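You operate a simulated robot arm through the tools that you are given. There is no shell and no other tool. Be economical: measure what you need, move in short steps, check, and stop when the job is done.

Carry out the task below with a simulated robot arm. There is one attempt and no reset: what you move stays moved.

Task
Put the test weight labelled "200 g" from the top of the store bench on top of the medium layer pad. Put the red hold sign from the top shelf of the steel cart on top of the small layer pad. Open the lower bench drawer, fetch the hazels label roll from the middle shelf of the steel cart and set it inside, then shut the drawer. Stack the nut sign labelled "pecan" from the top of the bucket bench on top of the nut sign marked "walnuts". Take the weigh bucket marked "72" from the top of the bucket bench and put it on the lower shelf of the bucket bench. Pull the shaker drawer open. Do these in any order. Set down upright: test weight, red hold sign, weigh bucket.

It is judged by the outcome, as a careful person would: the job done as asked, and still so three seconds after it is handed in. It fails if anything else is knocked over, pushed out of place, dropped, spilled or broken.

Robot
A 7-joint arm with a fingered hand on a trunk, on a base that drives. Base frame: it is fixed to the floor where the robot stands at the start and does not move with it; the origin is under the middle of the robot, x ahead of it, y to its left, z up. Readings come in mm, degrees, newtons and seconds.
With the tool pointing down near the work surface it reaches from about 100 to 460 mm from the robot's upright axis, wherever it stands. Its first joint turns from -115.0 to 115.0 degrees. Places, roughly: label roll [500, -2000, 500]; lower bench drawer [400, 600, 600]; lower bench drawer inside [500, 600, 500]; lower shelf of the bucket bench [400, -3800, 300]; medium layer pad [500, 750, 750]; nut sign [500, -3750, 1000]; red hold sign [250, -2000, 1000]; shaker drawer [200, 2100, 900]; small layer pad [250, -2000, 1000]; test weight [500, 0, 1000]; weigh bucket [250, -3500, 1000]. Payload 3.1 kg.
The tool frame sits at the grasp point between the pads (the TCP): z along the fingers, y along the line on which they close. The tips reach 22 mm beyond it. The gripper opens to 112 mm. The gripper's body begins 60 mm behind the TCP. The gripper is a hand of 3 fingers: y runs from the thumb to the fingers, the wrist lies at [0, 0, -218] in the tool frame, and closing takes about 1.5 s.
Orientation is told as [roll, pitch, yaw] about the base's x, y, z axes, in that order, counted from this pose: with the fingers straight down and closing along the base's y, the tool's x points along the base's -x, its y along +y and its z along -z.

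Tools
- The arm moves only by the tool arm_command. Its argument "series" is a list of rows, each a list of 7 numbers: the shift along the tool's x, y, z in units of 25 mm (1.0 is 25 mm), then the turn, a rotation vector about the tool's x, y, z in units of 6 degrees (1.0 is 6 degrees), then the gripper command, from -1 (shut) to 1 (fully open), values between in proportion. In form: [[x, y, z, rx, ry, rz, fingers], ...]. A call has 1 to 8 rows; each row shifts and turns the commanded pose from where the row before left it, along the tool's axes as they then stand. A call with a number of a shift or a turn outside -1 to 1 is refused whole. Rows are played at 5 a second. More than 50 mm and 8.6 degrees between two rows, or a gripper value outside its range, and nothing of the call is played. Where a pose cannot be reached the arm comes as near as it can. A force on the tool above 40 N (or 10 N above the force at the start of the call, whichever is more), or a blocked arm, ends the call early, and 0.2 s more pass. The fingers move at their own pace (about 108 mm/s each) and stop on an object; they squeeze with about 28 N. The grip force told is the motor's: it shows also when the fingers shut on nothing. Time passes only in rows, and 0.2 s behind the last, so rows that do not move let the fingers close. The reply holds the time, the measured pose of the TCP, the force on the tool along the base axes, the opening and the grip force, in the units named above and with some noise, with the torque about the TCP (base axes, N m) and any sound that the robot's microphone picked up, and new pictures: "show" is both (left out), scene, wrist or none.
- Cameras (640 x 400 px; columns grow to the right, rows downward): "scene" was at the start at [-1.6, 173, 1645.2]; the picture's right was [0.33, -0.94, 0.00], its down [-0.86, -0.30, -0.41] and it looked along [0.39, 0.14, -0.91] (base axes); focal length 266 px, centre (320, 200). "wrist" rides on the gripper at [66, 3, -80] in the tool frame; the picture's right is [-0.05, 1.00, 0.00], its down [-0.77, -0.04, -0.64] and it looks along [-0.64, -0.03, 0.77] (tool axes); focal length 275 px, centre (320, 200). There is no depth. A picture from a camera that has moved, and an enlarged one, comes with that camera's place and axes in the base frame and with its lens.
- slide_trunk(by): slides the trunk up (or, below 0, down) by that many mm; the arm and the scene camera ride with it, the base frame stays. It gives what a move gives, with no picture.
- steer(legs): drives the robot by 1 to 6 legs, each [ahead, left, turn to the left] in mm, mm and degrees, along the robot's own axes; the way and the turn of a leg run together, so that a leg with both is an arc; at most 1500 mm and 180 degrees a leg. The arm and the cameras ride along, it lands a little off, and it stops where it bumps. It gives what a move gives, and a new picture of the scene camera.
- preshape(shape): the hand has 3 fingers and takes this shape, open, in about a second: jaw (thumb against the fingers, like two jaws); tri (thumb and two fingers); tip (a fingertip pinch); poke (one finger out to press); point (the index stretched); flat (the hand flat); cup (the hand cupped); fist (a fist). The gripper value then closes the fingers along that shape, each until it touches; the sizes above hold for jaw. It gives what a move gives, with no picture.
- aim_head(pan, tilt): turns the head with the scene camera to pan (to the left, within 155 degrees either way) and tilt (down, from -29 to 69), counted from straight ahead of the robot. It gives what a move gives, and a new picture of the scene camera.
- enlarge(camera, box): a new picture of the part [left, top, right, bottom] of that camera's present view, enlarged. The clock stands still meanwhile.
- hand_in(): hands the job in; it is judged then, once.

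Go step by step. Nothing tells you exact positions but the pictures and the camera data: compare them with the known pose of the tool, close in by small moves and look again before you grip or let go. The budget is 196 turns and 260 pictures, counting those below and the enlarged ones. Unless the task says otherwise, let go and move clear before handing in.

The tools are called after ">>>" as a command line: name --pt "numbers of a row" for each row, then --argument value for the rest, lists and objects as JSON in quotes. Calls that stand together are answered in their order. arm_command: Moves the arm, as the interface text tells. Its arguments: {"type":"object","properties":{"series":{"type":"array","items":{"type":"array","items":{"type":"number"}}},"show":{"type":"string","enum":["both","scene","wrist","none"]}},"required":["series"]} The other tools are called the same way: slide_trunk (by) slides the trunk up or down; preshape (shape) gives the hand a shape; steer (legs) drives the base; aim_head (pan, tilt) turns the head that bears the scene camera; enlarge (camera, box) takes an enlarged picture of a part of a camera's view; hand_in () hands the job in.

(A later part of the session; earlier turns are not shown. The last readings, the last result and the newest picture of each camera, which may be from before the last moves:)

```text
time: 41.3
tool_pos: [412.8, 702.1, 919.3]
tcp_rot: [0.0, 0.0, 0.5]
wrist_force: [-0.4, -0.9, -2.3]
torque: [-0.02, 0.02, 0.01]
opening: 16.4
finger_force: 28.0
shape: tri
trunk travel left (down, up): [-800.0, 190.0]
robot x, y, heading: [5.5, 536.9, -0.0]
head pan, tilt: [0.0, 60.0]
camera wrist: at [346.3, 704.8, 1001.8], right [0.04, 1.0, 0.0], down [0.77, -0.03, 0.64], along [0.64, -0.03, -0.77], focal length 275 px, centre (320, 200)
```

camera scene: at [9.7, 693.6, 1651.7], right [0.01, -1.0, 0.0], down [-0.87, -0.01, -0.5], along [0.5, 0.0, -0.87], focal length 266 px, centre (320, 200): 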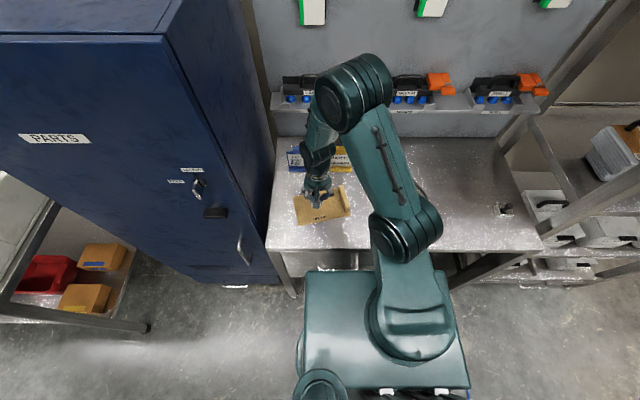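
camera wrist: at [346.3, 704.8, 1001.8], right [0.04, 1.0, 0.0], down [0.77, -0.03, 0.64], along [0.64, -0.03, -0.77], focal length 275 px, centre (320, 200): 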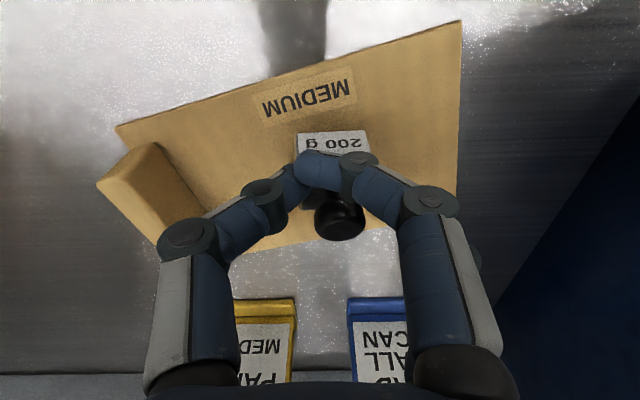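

>>> arm_command --pt "0 0 0.16 0 0 0 -1" --pt "0 0 0 0 0 0 -1" --show "none"

>>> arm_command --pt "0 0 0.16 0 0 0 -1" --pt "0 0 0 0 0 0 -1" --show "none"

>>> arm_command --pt "0 0 0.16 0 0 0 -1" --pt "0 0 0 0 0 0 -1" --show "wrist"

```text
time: 41.9
tool_pos: [413.2, 702.9, 915.9]
tcp_rot: [0.1, 0.0, 0.5]
wrist_force: [-0.5, 0.6, -1.5]
torque: [-0.01, 0.02, -0.02]
opening: 16.4
finger_force: 28.3
shape: tri
trunk travel left (down, up): [-800.0, 190.0]
robot x, y, heading: [2.5, 543.6, 0.3]
head pan, tilt: [0.0, 60.0]
```

```text
time: 42.5
tool_pos: [413.1, 700.9, 914.4]
tcp_rot: [0.0, 0.0, 0.3]
wrist_force: [-1.6, -0.2, -0.5]
torque: [0.01, 0.02, 0.04]
opening: 16.8
finger_force: 28.1
shape: tri
trunk travel left (down, up): [-800.0, 190.0]
robot x, y, heading: [0.1, 534.4, 0.3]
head pan, tilt: [0.0, 60.0]
```

```text
time: 43.1
tool_pos: [412.7, 701.5, 909.8]
tcp_rot: [-0.1, 0.0, 0.4]
wrist_force: [0.3, -0.4, -0.6]
torque: [0.02, -0.01, -0.01]
opening: 11.0
finger_force: 28.0
shape: tri
trunk travel left (down, up): [-800.0, 190.0]
robot x, y, heading: [3.4, 537.8, 0.3]
head pan, tilt: [0.0, 60.0]
camera wrist: at [346.0, 704.0, 990.5], right [0.04, 1.0, 0.0], down [0.77, -0.03, 0.64], along [0.64, -0.03, -0.77], focal length 275 px, centre (320, 200)
```

wrist: 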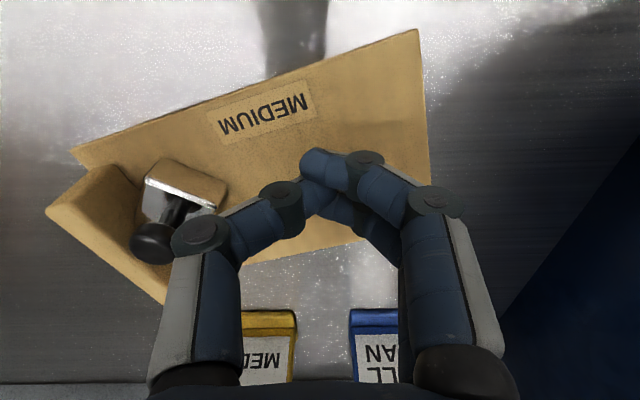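

The weight popped out and slid to the pad's block end. I'll open, rise and look.

>>> arm_command --pt "0 0 -1 0 0 0 -1" --pt "0 0 -1 0 0 0 -1" --pt "0 0 -1 0 0 0 -1" --pt "0.5 0 -1 0 0 0 -1" --pt "1 0 -0.5 0 0 0 -1" --pt "0 0 0 0 0 0 1" --pt "0 0 0 0 0 0 1" --show "wrist"

>>> enlarge --camera "scene" --box '[260, 160, 380, 235]'

```text
time: 44.7
tool_pos: [372.6, 701.7, 1023.3]
tcp_rot: [0.0, 0.0, 0.4]
wrist_force: [-0.1, -0.3, -0.6]
torque: [-0.01, 0.0, -0.04]
opening: 112.1
finger_force: 0.2
shape: tri
trunk travel left (down, up): [-800.0, 190.0]
robot x, y, heading: [5.1, 542.7, -0.1]
head pan, tilt: [0.0, 60.0]
camera wrist: at [305.9, 703.7, 1103.8], right [0.04, 1.0, 0.0], down [0.77, -0.03, 0.64], along [0.64, -0.03, -0.77], focal length 275 px, centre (320, 200)
```

wrist: 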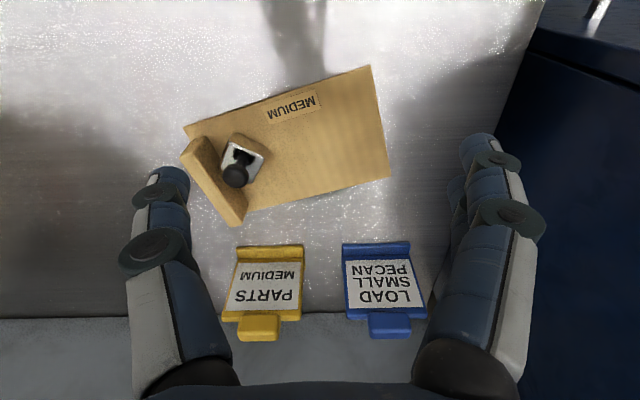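

```text
5.33 times, centred on (320, 198) of scene
camera zoom: at [9.6, 693.8, 1651.7], right [0.01, -1.0, 0.0], down [-0.87, -0.01, -0.5], along [0.5, 0.0, -0.87], focal length 1420 px, centre (320, 213)
```

zoom: 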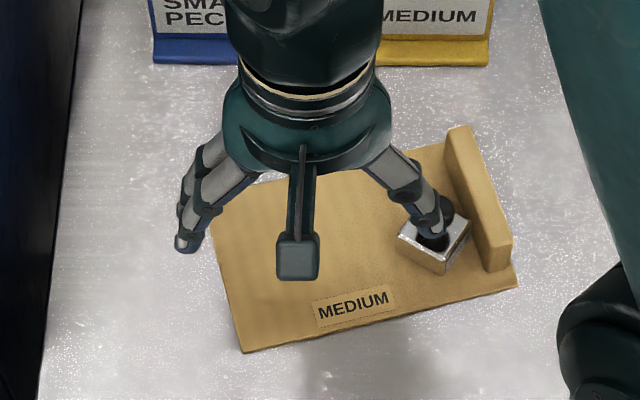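

>>> enlarge --camera "wrist" --box '[180, 100, 300, 230]'

```text
3.08 times, centred on (240, 165) of wrist
camera zoom: at [305.9, 703.7, 1103.8], right [0.04, 1.0, 0.0], down [0.77, -0.03, 0.64], along [0.64, -0.03, -0.77], focal length 847 px, centre (566, 308)
```

zoom: 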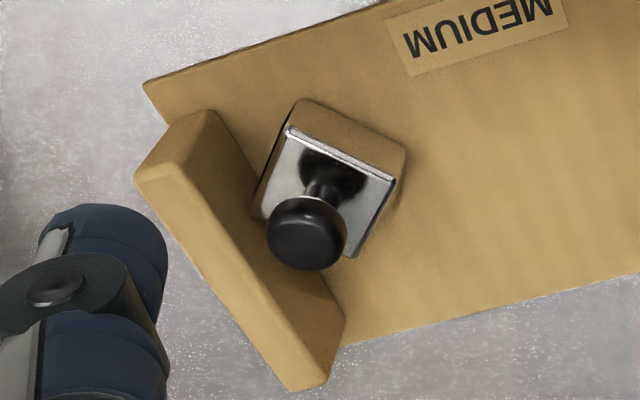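

The weight stands upright on the pad. Next I'll open the lower drawer: back off and look at the drawer fronts.

>>> arm_command --pt "1 -1 -0.5 0 0 0 1" --pt "1 -1 -0.5 0 0 0 1" --pt "1 -1 -0.5 0 0 0 1" --pt "1 -1 0 0 0 0 1" --show "none"

>>> steer --legs '[[-420, 0, 0]]'

>>> aim_head --pan 5 --tilt 55

```text
time: 45.7
tool_pos: [274.6, 599.3, 1061.1]
tcp_rot: [0.2, -0.2, 0.3]
wrist_force: [-0.4, 0.2, 0.1]
torque: [0.0, -0.02, -0.02]
opening: 112.0
finger_force: 0.0
shape: tri
trunk travel left (down, up): [-800.0, 190.0]
robot x, y, heading: [4.1, 541.1, 0.4]
head pan, tilt: [0.0, 60.0]
```

```text
time: 48.2
tool_pos: [-143.5, 598.0, 1059.8]
tcp_rot: [0.0, 0.0, -0.2]
wrist_force: [0.1, 0.1, -0.2]
torque: [0.03, -0.02, -0.01]
opening: 112.1
finger_force: 0.0
shape: tri
trunk travel left (down, up): [-800.0, 190.0]
robot x, y, heading: [-419.9, 539.3, -0.0]
head pan, tilt: [0.0, 60.0]
camera scene: at [-409.0, 693.0, 1651.7], right [0.0, -1.0, 0.0], down [-0.87, 0.0, -0.5], along [0.5, 0.0, -0.87], focal length 266 px, centre (320, 200)
```

scene: 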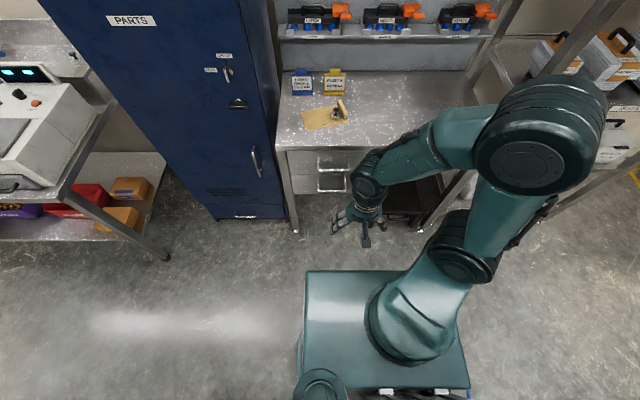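

```text
time: 48.9
tool_pos: [-143.5, 598.0, 1061.1]
tcp_rot: [0.0, 0.1, -0.2]
wrist_force: [-0.9, -0.2, 0.0]
torque: [-0.01, 0.01, 0.01]
opening: 111.8
finger_force: 0.1
shape: tri
trunk travel left (down, up): [-800.0, 190.0]
robot x, y, heading: [-416.0, 538.6, -0.1]
head pan, tilt: [5.0, 55.0]
camera scene: at [-403.8, 699.3, 1657.7], right [0.08, -1.0, 0.0], down [-0.82, -0.07, -0.57], along [0.57, 0.05, -0.82], focal length 266 px, centre (320, 200)
```

scene: 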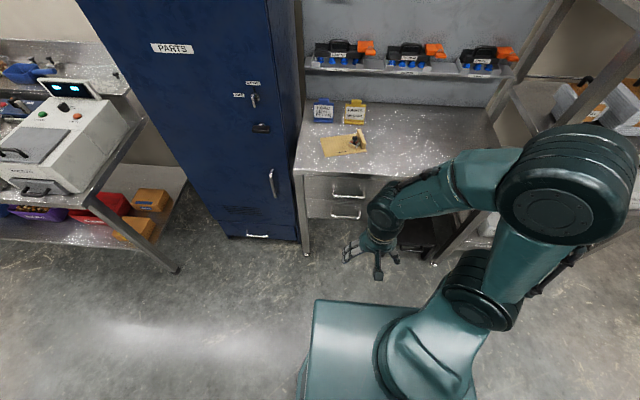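

Handles estimated at (270,631,600) lower and ~750 upper. I'll lower the trunk and swing the hand to point forward.

>>> slide_trunk --by -400

>>> arm_command --pt "-0.9 0 0 0 -1 0 1" --pt "-0.9 0 0 0 -1 0 1" --pt "-0.9 0 0 0 -1 0 1" --pt "-0.9 0 0 0 -1 0 1" --pt "-0.9 0 0 0 -1 0 1" --pt "-0.9 0 0 0 -1 0 1" --pt "-0.9 0 0 0 -1 0 1" --pt "-0.9 0 0 0 -1 0 1" --show "none"

>>> arm_command --pt "-0.9 0 0 0 -1 0 1" --pt "-0.9 0 0 0 -1 0 1" --pt "-0.9 0 0 0 -1 0 1" --pt "-0.9 0 0 0 -1 0 1" --pt "-0.9 0 0 0 -1 0 1" --pt "-0.9 0 0 0 -1 0 1" --pt "-0.9 0 0 0 -1 0 1" --pt "0 0 0 0 0 0 1" --show "both"

```text
time: 52.7
tool_pos: [-144.7, 598.8, 660.5]
tcp_rot: [0.0, 0.0, -0.2]
wrist_force: [-0.4, 0.4, 0.1]
torque: [0.0, 0.01, -0.02]
opening: 111.8
finger_force: 0.0
shape: tri
trunk travel left (down, up): [-400.0, 590.0]
robot x, y, heading: [-418.0, 540.6, -0.2]
head pan, tilt: [5.0, 55.0]
```

```text
time: 54.5
tool_pos: [20.6, 598.5, 724.4]
tcp_rot: [0.1, -48.1, -0.2]
wrist_force: [-0.4, -1.0, 1.0]
torque: [0.03, 0.0, -0.03]
opening: 112.1
finger_force: 0.0
shape: tri
trunk travel left (down, up): [-400.0, 590.0]
robot x, y, heading: [-419.2, 542.1, -0.3]
head pan, tilt: [5.0, 55.0]
```

```text
time: 56.3
tool_pos: [82.9, 599.3, 863.4]
tcp_rot: [174.8, -89.9, -174.9]
wrist_force: [0.1, 0.5, -0.1]
torque: [0.01, 0.02, 0.02]
opening: 112.0
finger_force: 0.1
shape: tri
trunk travel left (down, up): [-400.0, 590.0]
robot x, y, heading: [-414.8, 537.5, -0.5]
head pan, tilt: [5.0, 55.0]
camera scene: at [-403.5, 699.3, 1257.8], right [0.08, -1.0, 0.0], down [-0.82, -0.07, -0.57], along [0.57, 0.05, -0.82], focal length 266 px, centre (320, 200)
camera wrist: at [1.8, 602.0, 797.6], right [0.0, 1.0, 0.05], down [-0.64, -0.03, 0.77], along [0.77, -0.03, 0.64], focal length 275 px, centre (320, 200)
```

scene: 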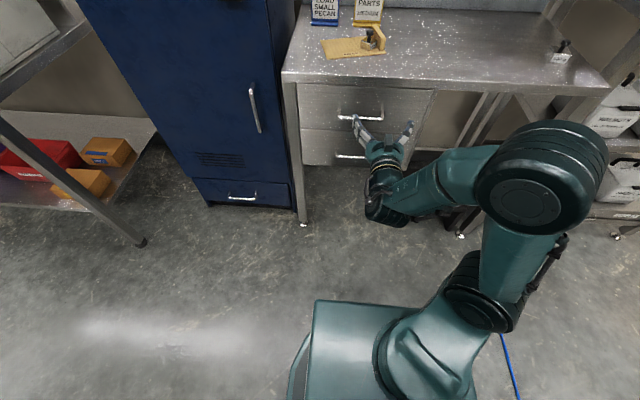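
wrist: 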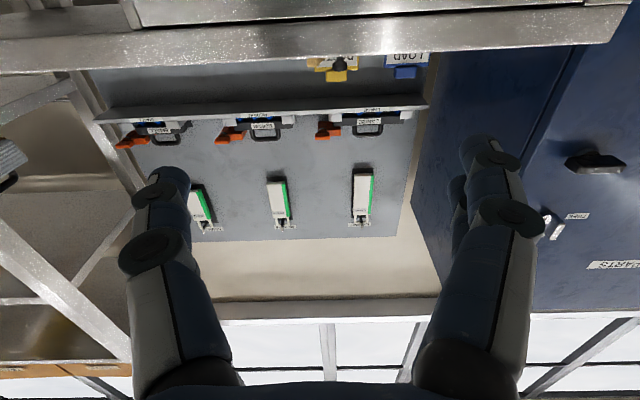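

>>> slide_trunk --by -275

>>> arm_command --pt "0 0 0 0 0 1 1" --pt "0 0 0 0 0 1 1" --pt "0 0 0 0 0 1 1" --pt "0 0 0 0 0 1 1" --pt "0 0 0 0 0 1 1" --pt "0 0 0 0 0 1 1" --pt "0 0 0 0 0 1 1" --pt "0 0 0 0 0 1 1" --show "none"

>>> arm_command --pt "0 0 0 0 0 1 1" --pt "0 0 0 0 0 1 1" --pt "0 0 0 0 0 1 1" --pt "0 0 0 0 0 1 1" --pt "0 0 0 0 0 1 1" --pt "0 0 0 0 0 1 1" --pt "0 0 0 0 0 1 1" --pt "0 0 0 0 0 0 1" --show "both"

```text
time: 59.1
tool_pos: [82.7, 598.2, 588.0]
tcp_rot: [-39.2, -90.0, 39.0]
wrist_force: [-0.1, 0.1, -0.3]
torque: [0.0, -0.05, -0.01]
opening: 111.7
finger_force: 0.0
shape: tri
trunk travel left (down, up): [-125.0, 865.0]
robot x, y, heading: [-419.3, 538.7, -0.2]
head pan, tilt: [5.0, 55.0]
```

```text
time: 60.9
tool_pos: [82.9, 599.3, 587.8]
tcp_rot: [90.1, -41.9, -90.2]
wrist_force: [0.4, 0.0, 0.6]
torque: [0.03, 0.0, 0.02]
opening: 111.8
finger_force: 0.1
shape: tri
trunk travel left (down, up): [-125.0, 865.0]
robot x, y, heading: [-418.5, 540.8, -0.3]
head pan, tilt: [5.0, 55.0]
```

```text
time: 62.7
tool_pos: [83.5, 597.9, 586.8]
tcp_rot: [89.9, 0.2, -90.2]
wrist_force: [-0.4, 0.4, -0.4]
torque: [0.02, -0.02, -0.01]
opening: 112.2
finger_force: 0.1
shape: tri
trunk travel left (down, up): [-125.0, 865.0]
robot x, y, heading: [-416.2, 541.7, -0.1]
head pan, tilt: [5.0, 55.0]
camera scene: at [-403.5, 699.3, 982.8], right [0.08, -1.0, 0.0], down [-0.82, -0.07, -0.57], along [0.57, 0.05, -0.82], focal length 266 px, centre (320, 200)
camera wrist: at [2.0, 664.8, 591.2], right [0.0, -0.05, 1.0], down [-0.64, -0.77, -0.04], along [0.77, -0.64, -0.03], focal length 275 px, centre (320, 200)
```

scene: 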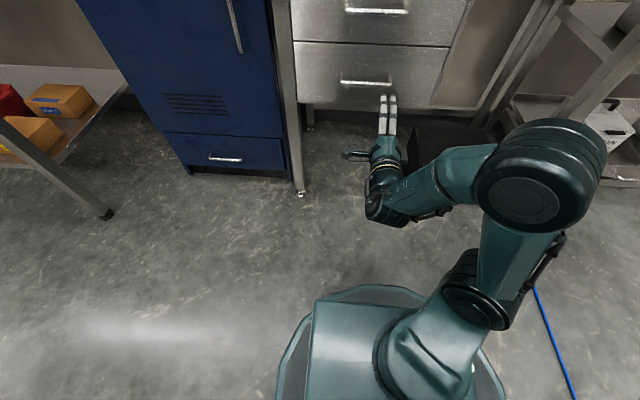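
wrist: 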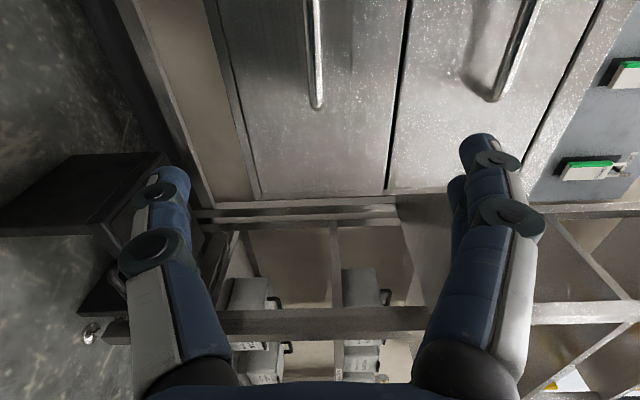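

>>> arm_command --pt "0.7 0 0 0 0 0 1" --pt "0.7 0 0 0 0 0 1" --show "none"

>>> steer --legs '[[140, 0, 0]]'

>>> arm_command --pt "0 0 0 0 0 0 1" --show "wrist"

```text
time: 63.3
tool_pos: [82.8, 635.4, 589.4]
tcp_rot: [89.9, 0.1, -90.3]
wrist_force: [-0.3, 0.2, 0.4]
torque: [-0.04, -0.03, 0.01]
opening: 112.0
finger_force: 0.1
shape: tri
trunk travel left (down, up): [-125.0, 865.0]
robot x, y, heading: [-419.9, 537.0, -0.2]
head pan, tilt: [5.0, 55.0]
```

```text
time: 64.7
tool_pos: [226.5, 635.1, 587.8]
tcp_rot: [90.0, -0.1, -90.2]
wrist_force: [1.0, 0.5, 0.0]
torque: [0.02, -0.03, -0.01]
opening: 112.0
finger_force: 0.1
shape: tri
trunk travel left (down, up): [-125.0, 865.0]
robot x, y, heading: [-275.3, 540.6, -0.0]
head pan, tilt: [5.0, 55.0]
camera scene: at [-260.3, 698.8, 982.8], right [0.08, -1.0, 0.0], down [-0.82, -0.07, -0.57], along [0.57, 0.05, -0.82], focal length 266 px, centre (320, 200)
```

scene: 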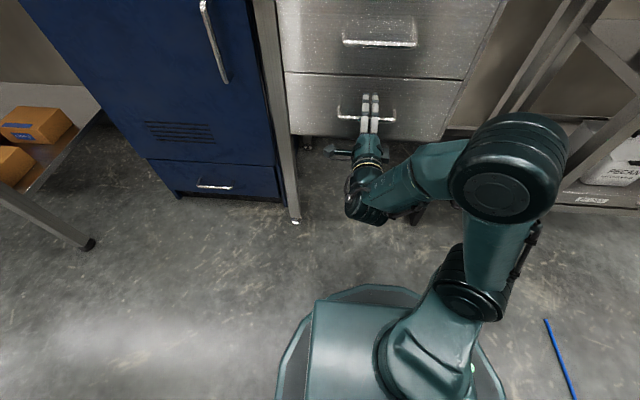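

```text
time: 65.1
tool_pos: [226.3, 635.2, 587.5]
tcp_rot: [90.0, 0.0, -90.2]
wrist_force: [0.5, 0.5, -0.6]
torque: [0.01, -0.01, -0.01]
opening: 112.0
finger_force: 0.0
shape: tri
trunk travel left (down, up): [-125.0, 865.0]
robot x, y, heading: [-277.5, 536.7, -0.4]
head pan, tilt: [5.0, 55.0]
camera wrist: at [146.2, 700.9, 591.7], right [0.0, -0.05, 1.0], down [-0.64, -0.77, -0.04], along [0.77, -0.64, -0.03], focal length 275 px, centre (320, 200)
```

wrist: 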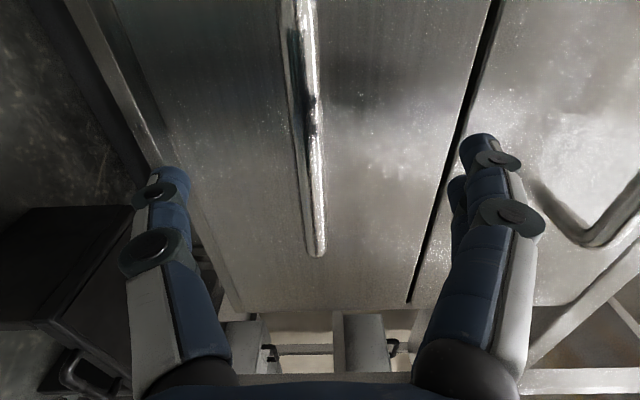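

>>> arm_command --pt "0 -0.15 0.8 0 0 0 1" --pt "0 0 0.75 0 0 0 1" --pt "0 0 0 0 0 0 0" --pt "0 0 0 0 0 0 -1" --pt "0 0 0 0 0 0 -1" --pt "0 0 0 0 0 0 -1" --pt "0 0 0 0 0 0 -1" --pt "0 0 0 0 0 0 -1" --show "wrist"

```text
time: 66.9
tool_pos: [265.4, 633.6, 581.8]
tcp_rot: [89.8, -0.1, -90.2]
wrist_force: [3.5, 0.3, -11.3]
torque: [-0.02, -0.07, -0.02]
opening: 0.2
finger_force: 27.8
shape: tri
trunk travel left (down, up): [-125.0, 865.0]
robot x, y, heading: [-274.9, 541.5, -0.3]
head pan, tilt: [5.0, 55.0]
camera wrist: at [185.7, 700.3, 586.3], right [0.0, -0.05, 1.0], down [-0.64, -0.77, -0.03], along [0.77, -0.64, -0.03], focal length 275 px, centre (320, 200)
```

wrist: 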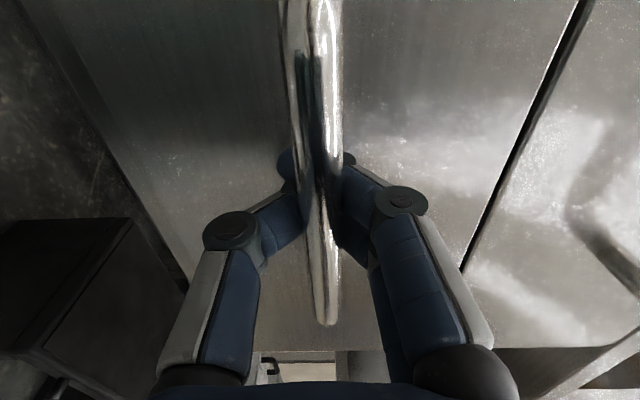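

The fingers have closed behind the bar. Pulling by driving back.

>>> steer --legs '[[-230, 0, 0]]'

```text
time: 68.6
tool_pos: [42.3, 633.1, 583.2]
tcp_rot: [90.0, 0.0, -90.4]
wrist_force: [0.6, 1.1, -4.3]
torque: [-0.01, -0.11, -0.02]
opening: 0.0
finger_force: 27.6
shape: tri
trunk travel left (down, up): [-125.0, 865.0]
robot x, y, heading: [-496.3, 542.7, -0.5]
head pan, tilt: [5.0, 55.0]
camera scene: at [-484.0, 700.2, 982.8], right [0.08, -1.0, 0.0], down [-0.82, -0.06, -0.57], along [0.57, 0.04, -0.82], focal length 266 px, centre (320, 200)
```

scene: 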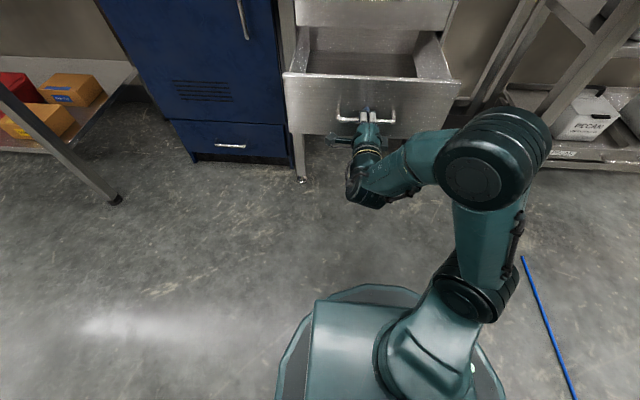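

Drawer is open ~225 mm. Release, back off, then go to the shaker drawer near y=2100.

>>> arm_command --pt "0 0 0 0 0 0 1" --pt "0 0 0 0 0 0 1" --pt "0 0 0 0 0 0 1" --pt "0 0 0 0 0 0 1" --pt "0 0 0 0 0 0 1" --pt "0 0 -1 0 0 0 1" --pt "0 0 -1 0 0 0 1" --pt "0 0 0 0 0 0 1" --show "wrist"

>>> slide_trunk --by 400

>>> steer --legs '[[-150, 0, 0], [0, 1400, 0]]'

>>> aim_head --pan 0 --tilt 40

```text
time: 70.4
tool_pos: [-9.1, 632.2, 581.4]
tcp_rot: [90.0, 0.0, -90.5]
wrist_force: [0.6, -1.1, -1.2]
torque: [0.01, -0.01, 0.0]
opening: 112.3
finger_force: 0.0
shape: tri
trunk travel left (down, up): [-125.0, 865.0]
robot x, y, heading: [-500.2, 543.4, -0.5]
head pan, tilt: [5.0, 55.0]
camera wrist: at [-89.3, 698.4, 586.5], right [0.0, -0.05, 1.0], down [-0.64, -0.77, -0.04], along [0.77, -0.64, -0.03], focal length 275 px, centre (320, 200)
```

wrist: 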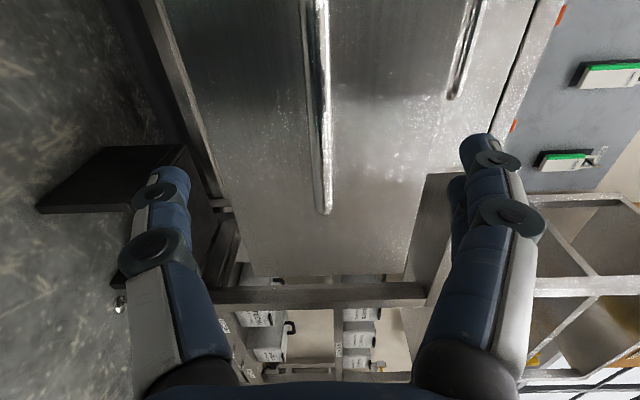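

```text
time: 74.2
tool_pos: [-8.2, 632.2, 983.3]
tcp_rot: [90.0, 0.1, -90.5]
wrist_force: [0.4, -0.5, 0.0]
torque: [0.01, 0.02, 0.03]
opening: 112.0
finger_force: 0.0
shape: tri
trunk travel left (down, up): [-525.0, 465.0]
robot x, y, heading: [-496.9, 540.2, -0.7]
head pan, tilt: [5.0, 55.0]
```

```text
time: 82.1
tool_pos: [-156.8, 2027.4, 981.8]
tcp_rot: [90.0, 0.0, -89.8]
wrist_force: [0.0, -0.1, -1.0]
torque: [0.01, 0.0, 0.0]
opening: 111.9
finger_force: 0.2
shape: tri
trunk travel left (down, up): [-525.0, 465.0]
robot x, y, heading: [-649.7, 1929.0, 0.4]
head pan, tilt: [5.0, 55.0]
camera scene: at [-633.7, 2089.8, 1382.7], right [0.09, -1.0, 0.0], down [-0.82, -0.07, -0.57], along [0.57, 0.05, -0.82], focal length 266 px, centre (320, 200)
```

scene: 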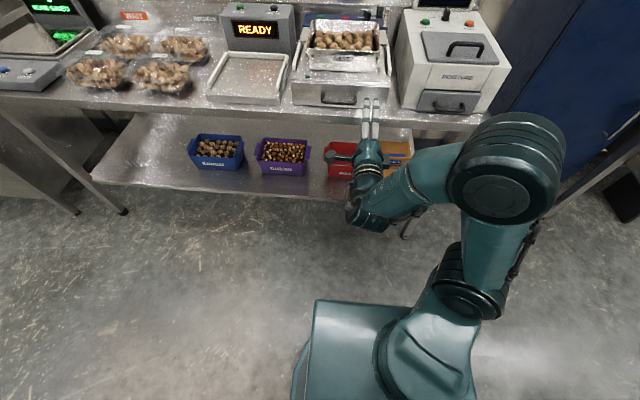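

```text
time: 82.9
tool_pos: [-157.6, 2027.4, 982.2]
tcp_rot: [90.0, 0.0, -89.6]
wrist_force: [0.0, 0.3, -0.2]
torque: [-0.02, -0.02, -0.04]
opening: 112.3
finger_force: 0.0
shape: tri
trunk travel left (down, up): [-525.0, 465.0]
robot x, y, heading: [-644.5, 1928.7, 0.2]
head pan, tilt: [0.0, 40.0]
camera scene: at [-620.5, 2083.4, 1403.4], right [0.0, -1.0, 0.0], down [-0.64, 0.0, -0.77], along [0.77, 0.0, -0.64], focal length 266 px, centre (320, 200)
```

scene: 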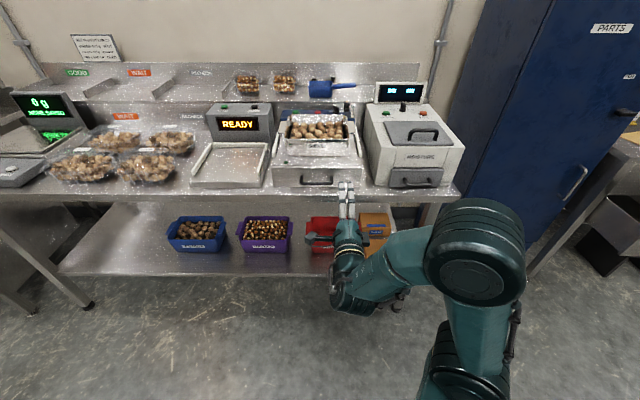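

>>> enlarge --camera "scene" --box '[240, 80, 480, 230]'

```text
2.67 times, centred on (360, 155) of scene
camera zoom: at [-620.5, 2083.4, 1403.4], right [0.0, -1.0, 0.0], down [-0.64, 0.0, -0.77], along [0.77, 0.0, -0.64], focal length 710 px, centre (213, 320)
```

zoom: 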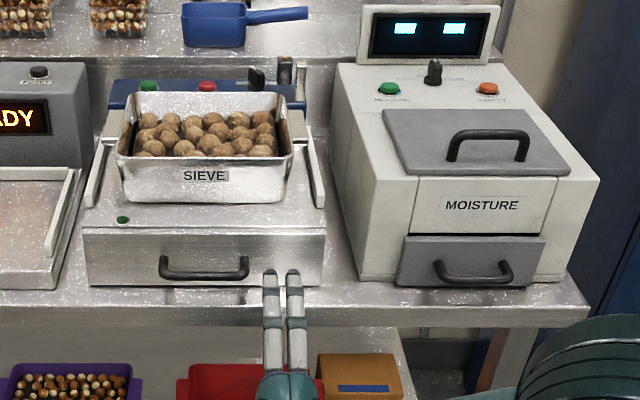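

The shaker drawer handle is estimated near (45,2094,925). I'll align the hand with it.

>>> slide_trunk --by -57

>>> arm_command --pt "0.9 0 0 0 0 0 1" --pt "0.9 0 0 0 0 0 1" --pt "0.9 0 0 0 0 0 1" --pt "0 0 0 0 0 0 1" --show "wrist"

```text
time: 83.8
tool_pos: [-157.5, 2026.7, 924.9]
tcp_rot: [90.0, 0.0, -89.7]
wrist_force: [-0.2, 0.4, 0.6]
torque: [0.0, -0.02, -0.01]
opening: 111.9
finger_force: 0.0
shape: tri
trunk travel left (down, up): [-468.0, 522.0]
robot x, y, heading: [-643.4, 1928.2, -0.0]
head pan, tilt: [0.0, 40.0]
```

```text
time: 84.8
tool_pos: [-158.2, 2095.7, 925.4]
tcp_rot: [90.0, 0.0, -89.8]
wrist_force: [-0.3, -0.1, 0.3]
torque: [0.01, -0.01, -0.01]
opening: 111.9
finger_force: 0.0
shape: tri
trunk travel left (down, up): [-468.0, 522.0]
robot x, y, heading: [-646.0, 1930.4, 0.2]
head pan, tilt: [0.0, 40.0]
camera wrist: at [-238.6, 2161.6, 929.0], right [0.0, -0.05, 1.0], down [-0.63, -0.77, -0.04], along [0.77, -0.63, -0.03], focal length 275 px, centre (320, 200)
```

wrist: 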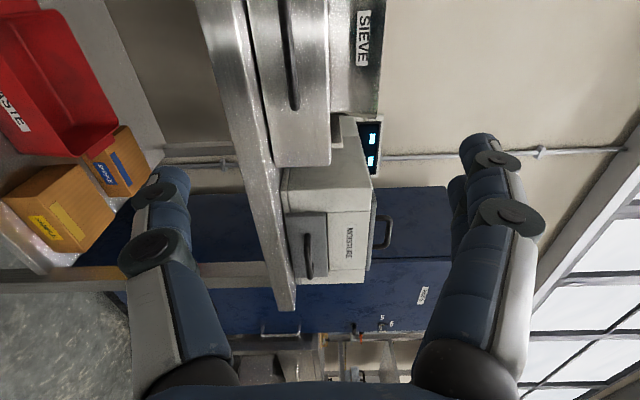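

>>> arm_command --pt "0 -0.65 0 0 0 0 0.1" --pt "0 -0.6 0 0 0 0 0.1" --pt "0 0 0 0 0 0 0.1" --show "none"

>>> steer --legs '[[170, 0, 0]]'

>>> arm_command --pt "0 0 0 0 0 0 0.1" --show "wrist"

```text
time: 85.7
tool_pos: [-158.3, 2094.7, 893.7]
tcp_rot: [90.0, 0.0, -89.7]
wrist_force: [-0.9, 0.6, -0.9]
torque: [0.02, -0.01, 0.02]
opening: 62.4
finger_force: 0.1
shape: tri
trunk travel left (down, up): [-468.0, 522.0]
robot x, y, heading: [-651.7, 1930.6, 0.1]
head pan, tilt: [0.0, 40.0]
```

```text
time: 87.1
tool_pos: [13.9, 2095.6, 893.0]
tcp_rot: [89.9, 0.0, -89.8]
wrist_force: [0.5, 0.4, -0.4]
torque: [0.01, 0.0, 0.0]
opening: 62.4
finger_force: 0.0
shape: tri
trunk travel left (down, up): [-468.0, 522.0]
robot x, y, heading: [-477.4, 1928.7, 0.1]
head pan, tilt: [0.0, 40.0]
camera scene: at [-448.7, 2084.0, 1346.4], right [0.0, -1.0, 0.0], down [-0.64, 0.0, -0.77], along [0.77, 0.0, -0.64], focal length 266 px, centre (320, 200)
```

scene: 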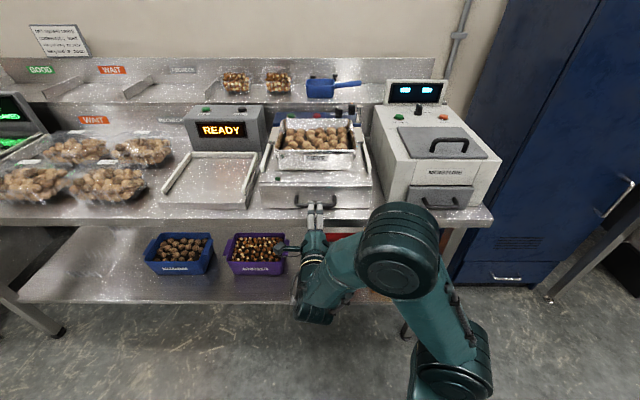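

```text
time: 87.5
tool_pos: [12.9, 2095.9, 894.5]
tcp_rot: [90.0, 0.0, -89.8]
wrist_force: [0.1, -0.6, 0.0]
torque: [-0.01, -0.01, 0.01]
opening: 62.2
finger_force: 0.0
shape: tri
trunk travel left (down, up): [-468.0, 522.0]
robot x, y, heading: [-474.3, 1929.6, 0.2]
head pan, tilt: [0.0, 40.0]
camera wrist: at [-68.0, 2161.1, 898.0], right [0.0, -0.05, 1.0], down [-0.63, -0.77, -0.04], along [0.77, -0.63, -0.03], focal length 275 px, centre (320, 200)
```

wrist: 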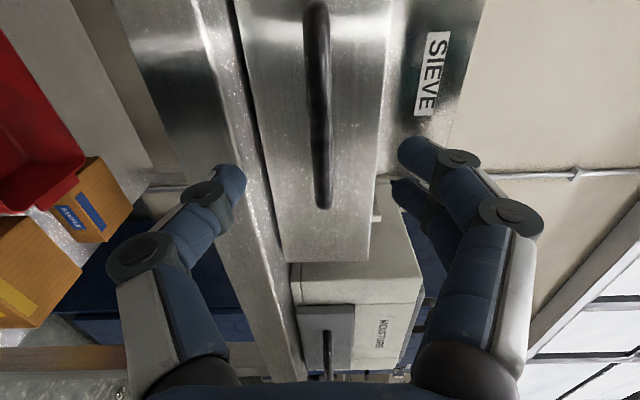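

>>> arm_command --pt "0 0 0.7 0 0 0 0.1" --pt "0 0 0.7 0 0 0 0.1" --pt "0 0 0 0 0 0 0.1" --show "wrist"

```text
time: 88.3
tool_pos: [48.5, 2096.3, 893.8]
tcp_rot: [90.0, -0.1, -89.8]
wrist_force: [-1.0, -0.6, 1.5]
torque: [-0.02, -0.01, -0.01]
opening: 60.5
finger_force: 0.0
shape: tri
trunk travel left (down, up): [-468.0, 522.0]
robot x, y, heading: [-477.1, 1929.5, 0.2]
head pan, tilt: [0.0, 40.0]
camera wrist: at [-33.0, 2161.7, 898.3], right [0.0, -0.05, 1.0], down [-0.63, -0.77, -0.04], along [0.77, -0.63, -0.03], focal length 275 px, centre (320, 200)
```

wrist: 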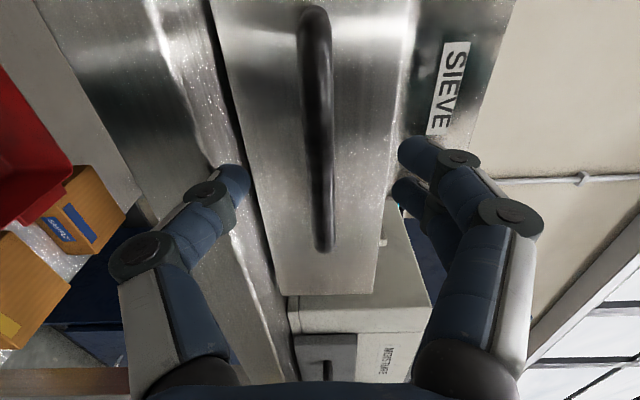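

>>> arm_command --pt "0 0 0.5 0 0 0 0.1" --pt "0 0 0 0 0 0 -0.5" --pt "0 0 0 0 0 0 -1" --pt "0 0 0 0 0 0 -1" --pt "0 0 0 0 0 0 -1" --pt "0 0 0 0 0 0 -1" --show "wrist"

```text
time: 89.7
tool_pos: [59.9, 2097.3, 894.6]
tcp_rot: [89.8, 0.0, -89.8]
wrist_force: [0.6, -0.7, -6.3]
torque: [0.01, -0.06, 0.0]
opening: 0.0
finger_force: 27.4
shape: tri
trunk travel left (down, up): [-468.0, 522.0]
robot x, y, heading: [-472.0, 1935.9, 0.1]
head pan, tilt: [0.0, 40.0]
camera wrist: at [-19.8, 2161.4, 897.9], right [0.0, -0.05, 1.0], down [-0.63, -0.77, -0.03], along [0.77, -0.63, -0.03], focal length 275 px, centre (320, 200)
```

wrist: 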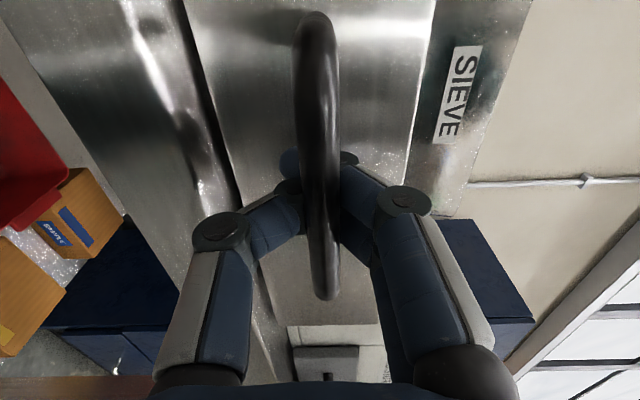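

>>> arm_command --pt "0 0 -0.5 0 0 0 -1" --pt "0 0 -0.7 0 0 0 -1" --pt "0 0 -0.7 0 0 0 -1" --pt "0 0 -0.7 0 0 0 -1" --pt "0 0 -0.7 0 0 0 -1" --pt "0 0 -0.7 0 0 0 -1" --pt "0 0 -0.7 0 0 0 -1" --pt "0 0 0 0 0 0 -1" --show "scene"

>>> enlarge --camera "scene" --box '[200, 90, 440, 240]'

```text
time: 91.5
tool_pos: [-58.4, 2096.0, 895.1]
tcp_rot: [90.0, 0.1, -89.8]
wrist_force: [0.8, 0.5, -0.5]
torque: [-0.01, -0.04, -0.05]
opening: 0.1
finger_force: 27.8
shape: tri
trunk travel left (down, up): [-468.0, 522.0]
robot x, y, heading: [-477.0, 1926.6, 0.1]
head pan, tilt: [0.0, 40.0]
camera scene: at [-449.6, 2084.1, 1346.5], right [0.0, -1.0, 0.0], down [-0.64, 0.0, -0.77], along [0.77, 0.0, -0.64], focal length 266 px, centre (320, 200)
```

scene: 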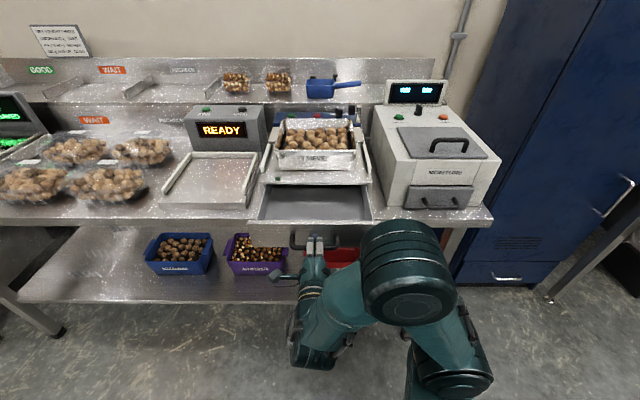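

```text
2.67 times, centred on (320, 165) of scene
camera zoom: at [-449.6, 2084.1, 1346.5], right [0.0, -1.0, 0.0], down [-0.64, 0.0, -0.77], along [0.77, 0.0, -0.64], focal length 710 px, centre (320, 293)
```

zoom: 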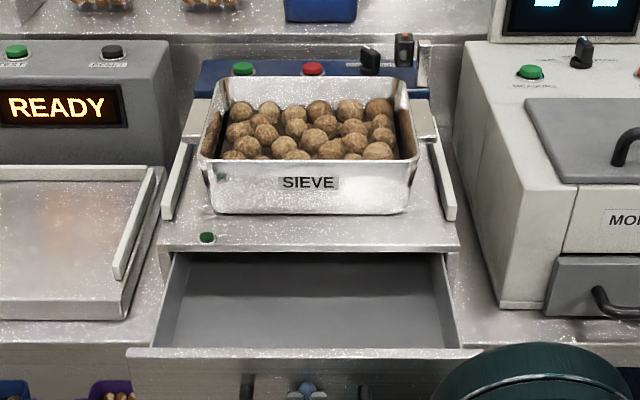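

Shaker drawer is open. Release, back off and drive towards the steel cart near y=-2000.

>>> arm_command --pt "0 0 0 0 0 0 0.2" --pt "0 0 0 0 0 0 0.2" --pt "0 0 0 0 0 0 0.2" --pt "0 0 0 0 0 0 0.2" --pt "0 0 -1 0 0 0 0.2" --pt "0 0 -1 0 0 0 0.2" --pt "0 0 0 0 0 0 1" --show "none"

>>> steer --legs '[[-280, 0, 0], [0, -1500, 0], [0, -1500, 0], [0, -450, 0]]'

>>> aim_head --pan -35 --tilt 30

```text
time: 93.1
tool_pos: [-108.0, 2094.6, 893.9]
tcp_rot: [90.0, 0.1, -89.7]
wrist_force: [-0.7, 0.2, 0.0]
torque: [0.0, 0.0, 0.0]
opening: 112.0
finger_force: 0.0
shape: tri
trunk travel left (down, up): [-468.0, 522.0]
robot x, y, heading: [-480.0, 1930.6, 0.1]
head pan, tilt: [0.0, 40.0]
```

```text
time: 111.4
tool_pos: [-367.9, -1335.0, 893.6]
tcp_rot: [90.0, 0.0, -89.0]
wrist_force: [0.4, 0.2, -0.3]
torque: [0.01, -0.03, 0.01]
opening: 111.9
finger_force: 0.1
shape: tri
trunk travel left (down, up): [-468.0, 522.0]
robot x, y, heading: [-733.7, -1501.7, 0.6]
head pan, tilt: [0.0, 40.0]
camera scene: at [-709.8, -1350.3, 1346.5], right [0.01, -1.0, 0.0], down [-0.64, -0.01, -0.77], along [0.77, 0.01, -0.64], focal length 266 px, centre (320, 200)
```

scene: 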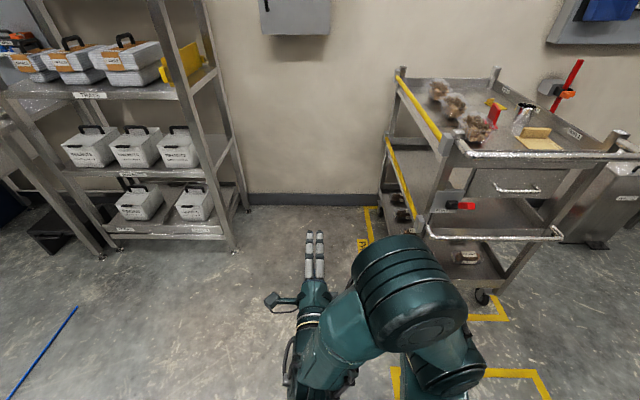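

```text
time: 112.4
tool_pos: [-367.2, -1335.1, 894.3]
tcp_rot: [89.9, 0.0, -89.1]
wrist_force: [0.0, -0.1, -0.9]
torque: [0.0, 0.01, 0.02]
opening: 111.9
finger_force: 0.1
shape: tri
trunk travel left (down, up): [-468.0, 522.0]
robot x, y, heading: [-735.3, -1503.4, 0.7]
head pan, tilt: [-35.0, 30.0]
camera scene: at [-720.0, -1401.8, 1361.8], right [-0.56, -0.83, 0.0], down [-0.41, 0.28, -0.87], along [0.72, -0.49, -0.5], focal length 266 px, centre (320, 200)
```

scene: 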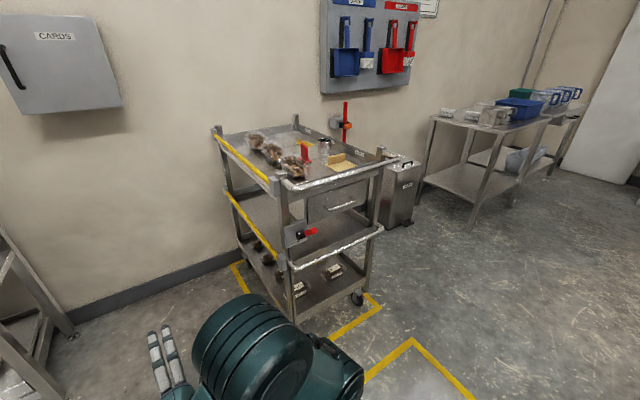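

The cart's short end with handle faces me; sign and pad are on top. I'll raise the trunk and come up to the end of the cart.

>>> slide_trunk --by 330

>>> steer --legs '[[0, -500, 0], [300, 0, -0.6]]'

>>> aim_head --pan -10 --tilt 50

```text
time: 115.6
tool_pos: [-367.6, -1335.4, 1223.6]
tcp_rot: [90.0, 0.0, -89.1]
wrist_force: [0.5, 0.3, -0.3]
torque: [0.02, 0.0, 0.01]
opening: 111.6
finger_force: 0.1
shape: tri
trunk travel left (down, up): [-798.0, 192.0]
robot x, y, heading: [-734.1, -1503.4, 1.2]
head pan, tilt: [-35.0, 30.0]
```

```text
time: 120.2
tool_pos: [-63.7, -1844.0, 1225.2]
tcp_rot: [90.0, 0.0, -89.9]
wrist_force: [0.1, -0.4, -0.8]
torque: [0.04, -0.01, 0.0]
opening: 111.8
finger_force: 0.1
shape: tri
trunk travel left (down, up): [-798.0, 192.0]
robot x, y, heading: [-433.4, -2009.1, 0.2]
head pan, tilt: [-35.0, 30.0]
camera scene: at [-415.5, -1905.0, 1691.8], right [-0.57, -0.82, 0.0], down [-0.41, 0.29, -0.87], along [0.71, -0.5, -0.5], focal length 266 px, centre (320, 200)
```

scene: 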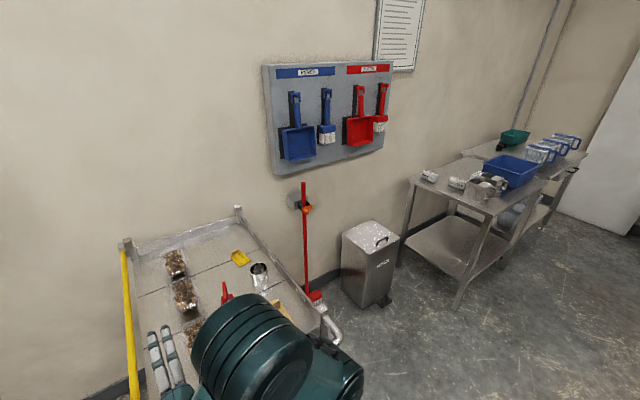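

```text
time: 121.1
tool_pos: [-64.2, -1841.8, 1225.2]
tcp_rot: [90.0, 0.0, -89.8]
wrist_force: [-0.4, -0.5, -0.9]
torque: [0.01, 0.02, -0.01]
opening: 112.1
finger_force: 0.0
shape: tri
trunk travel left (down, up): [-798.0, 192.0]
robot x, y, heading: [-432.9, -2006.5, -0.1]
head pan, tilt: [-10.0, 50.0]
camera scene: at [-414.6, -1866.6, 1662.3], right [-0.17, -0.98, 0.0], down [-0.75, 0.13, -0.64], along [0.63, -0.11, -0.77], focal length 266 px, centre (320, 200)
```

scene: 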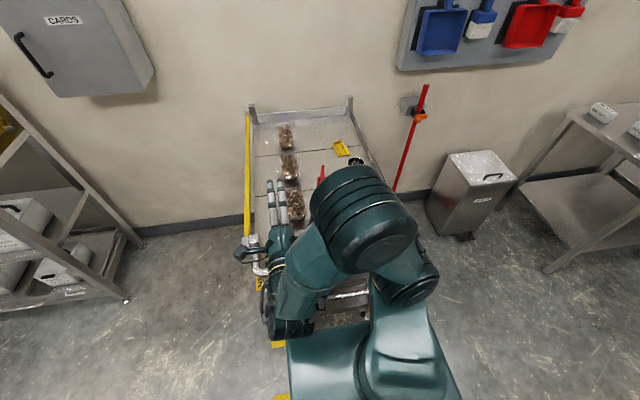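

>>> arm_command --pt "0 0 0 1 0 0 1" --pt "0 0 0 1 0 0 1" --pt "0 0 0 1 0 0 1" --pt "0 0 0 1 0 0 1" --pt "0 0 0 1 0 0 1" --pt "0 0 0 1 0 0 1" --pt "0 0 0 1 0 0 1" --pt "0 0 0 1 0 0 1" --show "none"

>>> arm_command --pt "0 0 0 1 0 0 1" --pt "0 0 0 1 0 0 1" --pt "0 0 0 1 0 0 1" --pt "0 0 0 1 0 0 1" --pt "0 0 0 1 0 0 1" --pt "0 0 0 1 0 0 1" --pt "0 0 0 1 0 0 1" --pt "0 0 0 0 0 0 1" --show "both"

```text
time: 122.9
tool_pos: [-64.2, -1841.8, 1223.6]
tcp_rot: [42.0, 0.0, -89.8]
wrist_force: [0.1, 0.2, -0.3]
torque: [0.01, -0.02, -0.01]
opening: 112.2
finger_force: 0.1
shape: tri
trunk travel left (down, up): [-798.0, 192.0]
robot x, y, heading: [-434.8, -2006.0, 0.2]
head pan, tilt: [-10.0, 50.0]
```

```text
time: 124.7
tool_pos: [-64.5, -1842.2, 1223.8]
tcp_rot: [0.1, 0.0, -89.7]
wrist_force: [-0.1, 0.4, -0.3]
torque: [-0.01, 0.0, 0.02]
opening: 111.5
finger_force: 0.1
shape: tri
trunk travel left (down, up): [-798.0, 192.0]
robot x, y, heading: [-431.2, -2005.6, 0.2]
head pan, tilt: [-10.0, 50.0]
camera scene: at [-414.9, -1866.8, 1662.3], right [-0.17, -0.99, 0.0], down [-0.75, 0.13, -0.64], along [0.63, -0.11, -0.77], focal length 266 px, centre (320, 200)
camera wrist: at [-61.3, -1777.0, 1305.8], right [1.0, -0.04, 0.0], down [-0.03, -0.77, 0.64], along [-0.03, -0.63, -0.77], focal length 275 px, centre (320, 200)
```

scene: 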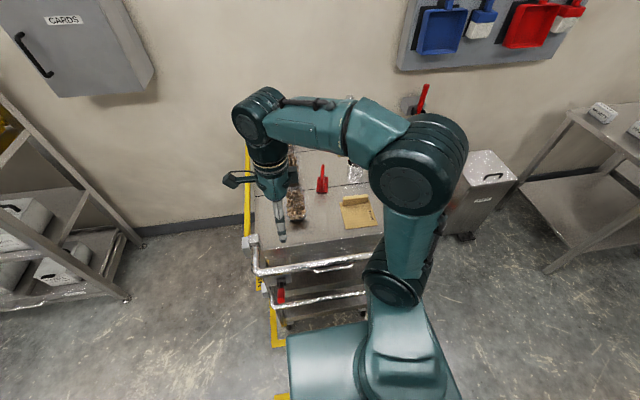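
wrist: 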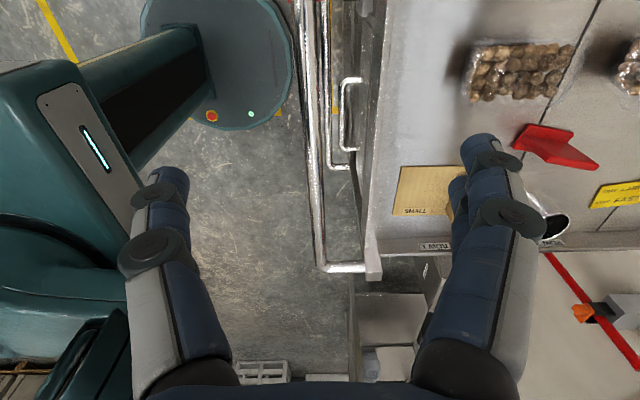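

>>> enlarge --camera "scene" --box '[240, 130, 400, 260]'

>>> enlarge --camera "wrist" --box '[380, 90, 640, 270]'

```text
3.08 times, centred on (320, 195) of scene
camera zoom: at [-414.9, -1866.8, 1662.3], right [-0.17, -0.99, 0.0], down [-0.75, 0.13, -0.64], along [0.63, -0.11, -0.77], focal length 819 px, centre (320, 215)
```

zoom: 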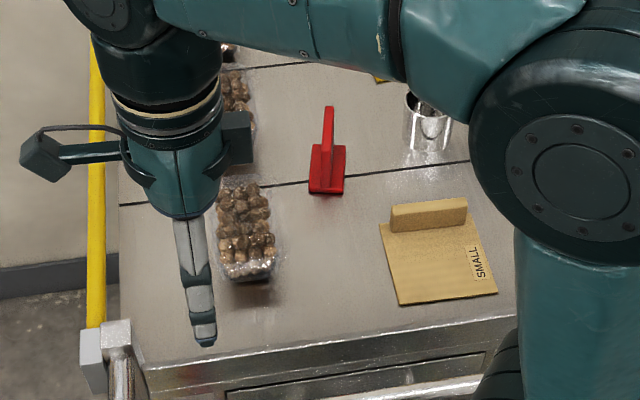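

```text
2.22 times, centred on (510, 180) of wrist
camera zoom: at [-61.3, -1777.0, 1305.8], right [1.0, -0.04, 0.0], down [-0.03, -0.77, 0.64], along [-0.03, -0.63, -0.77], focal length 612 px, centre (-102, 244)
```

zoom: 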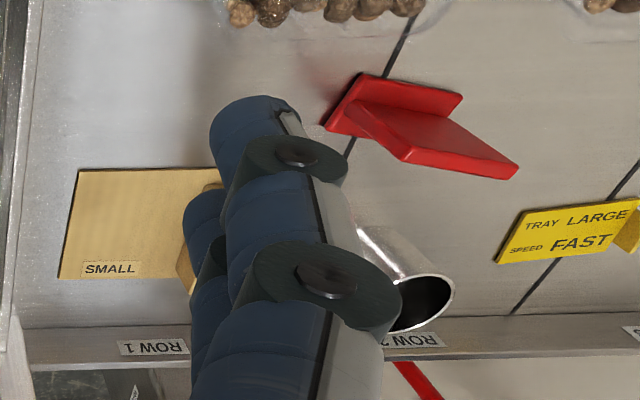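

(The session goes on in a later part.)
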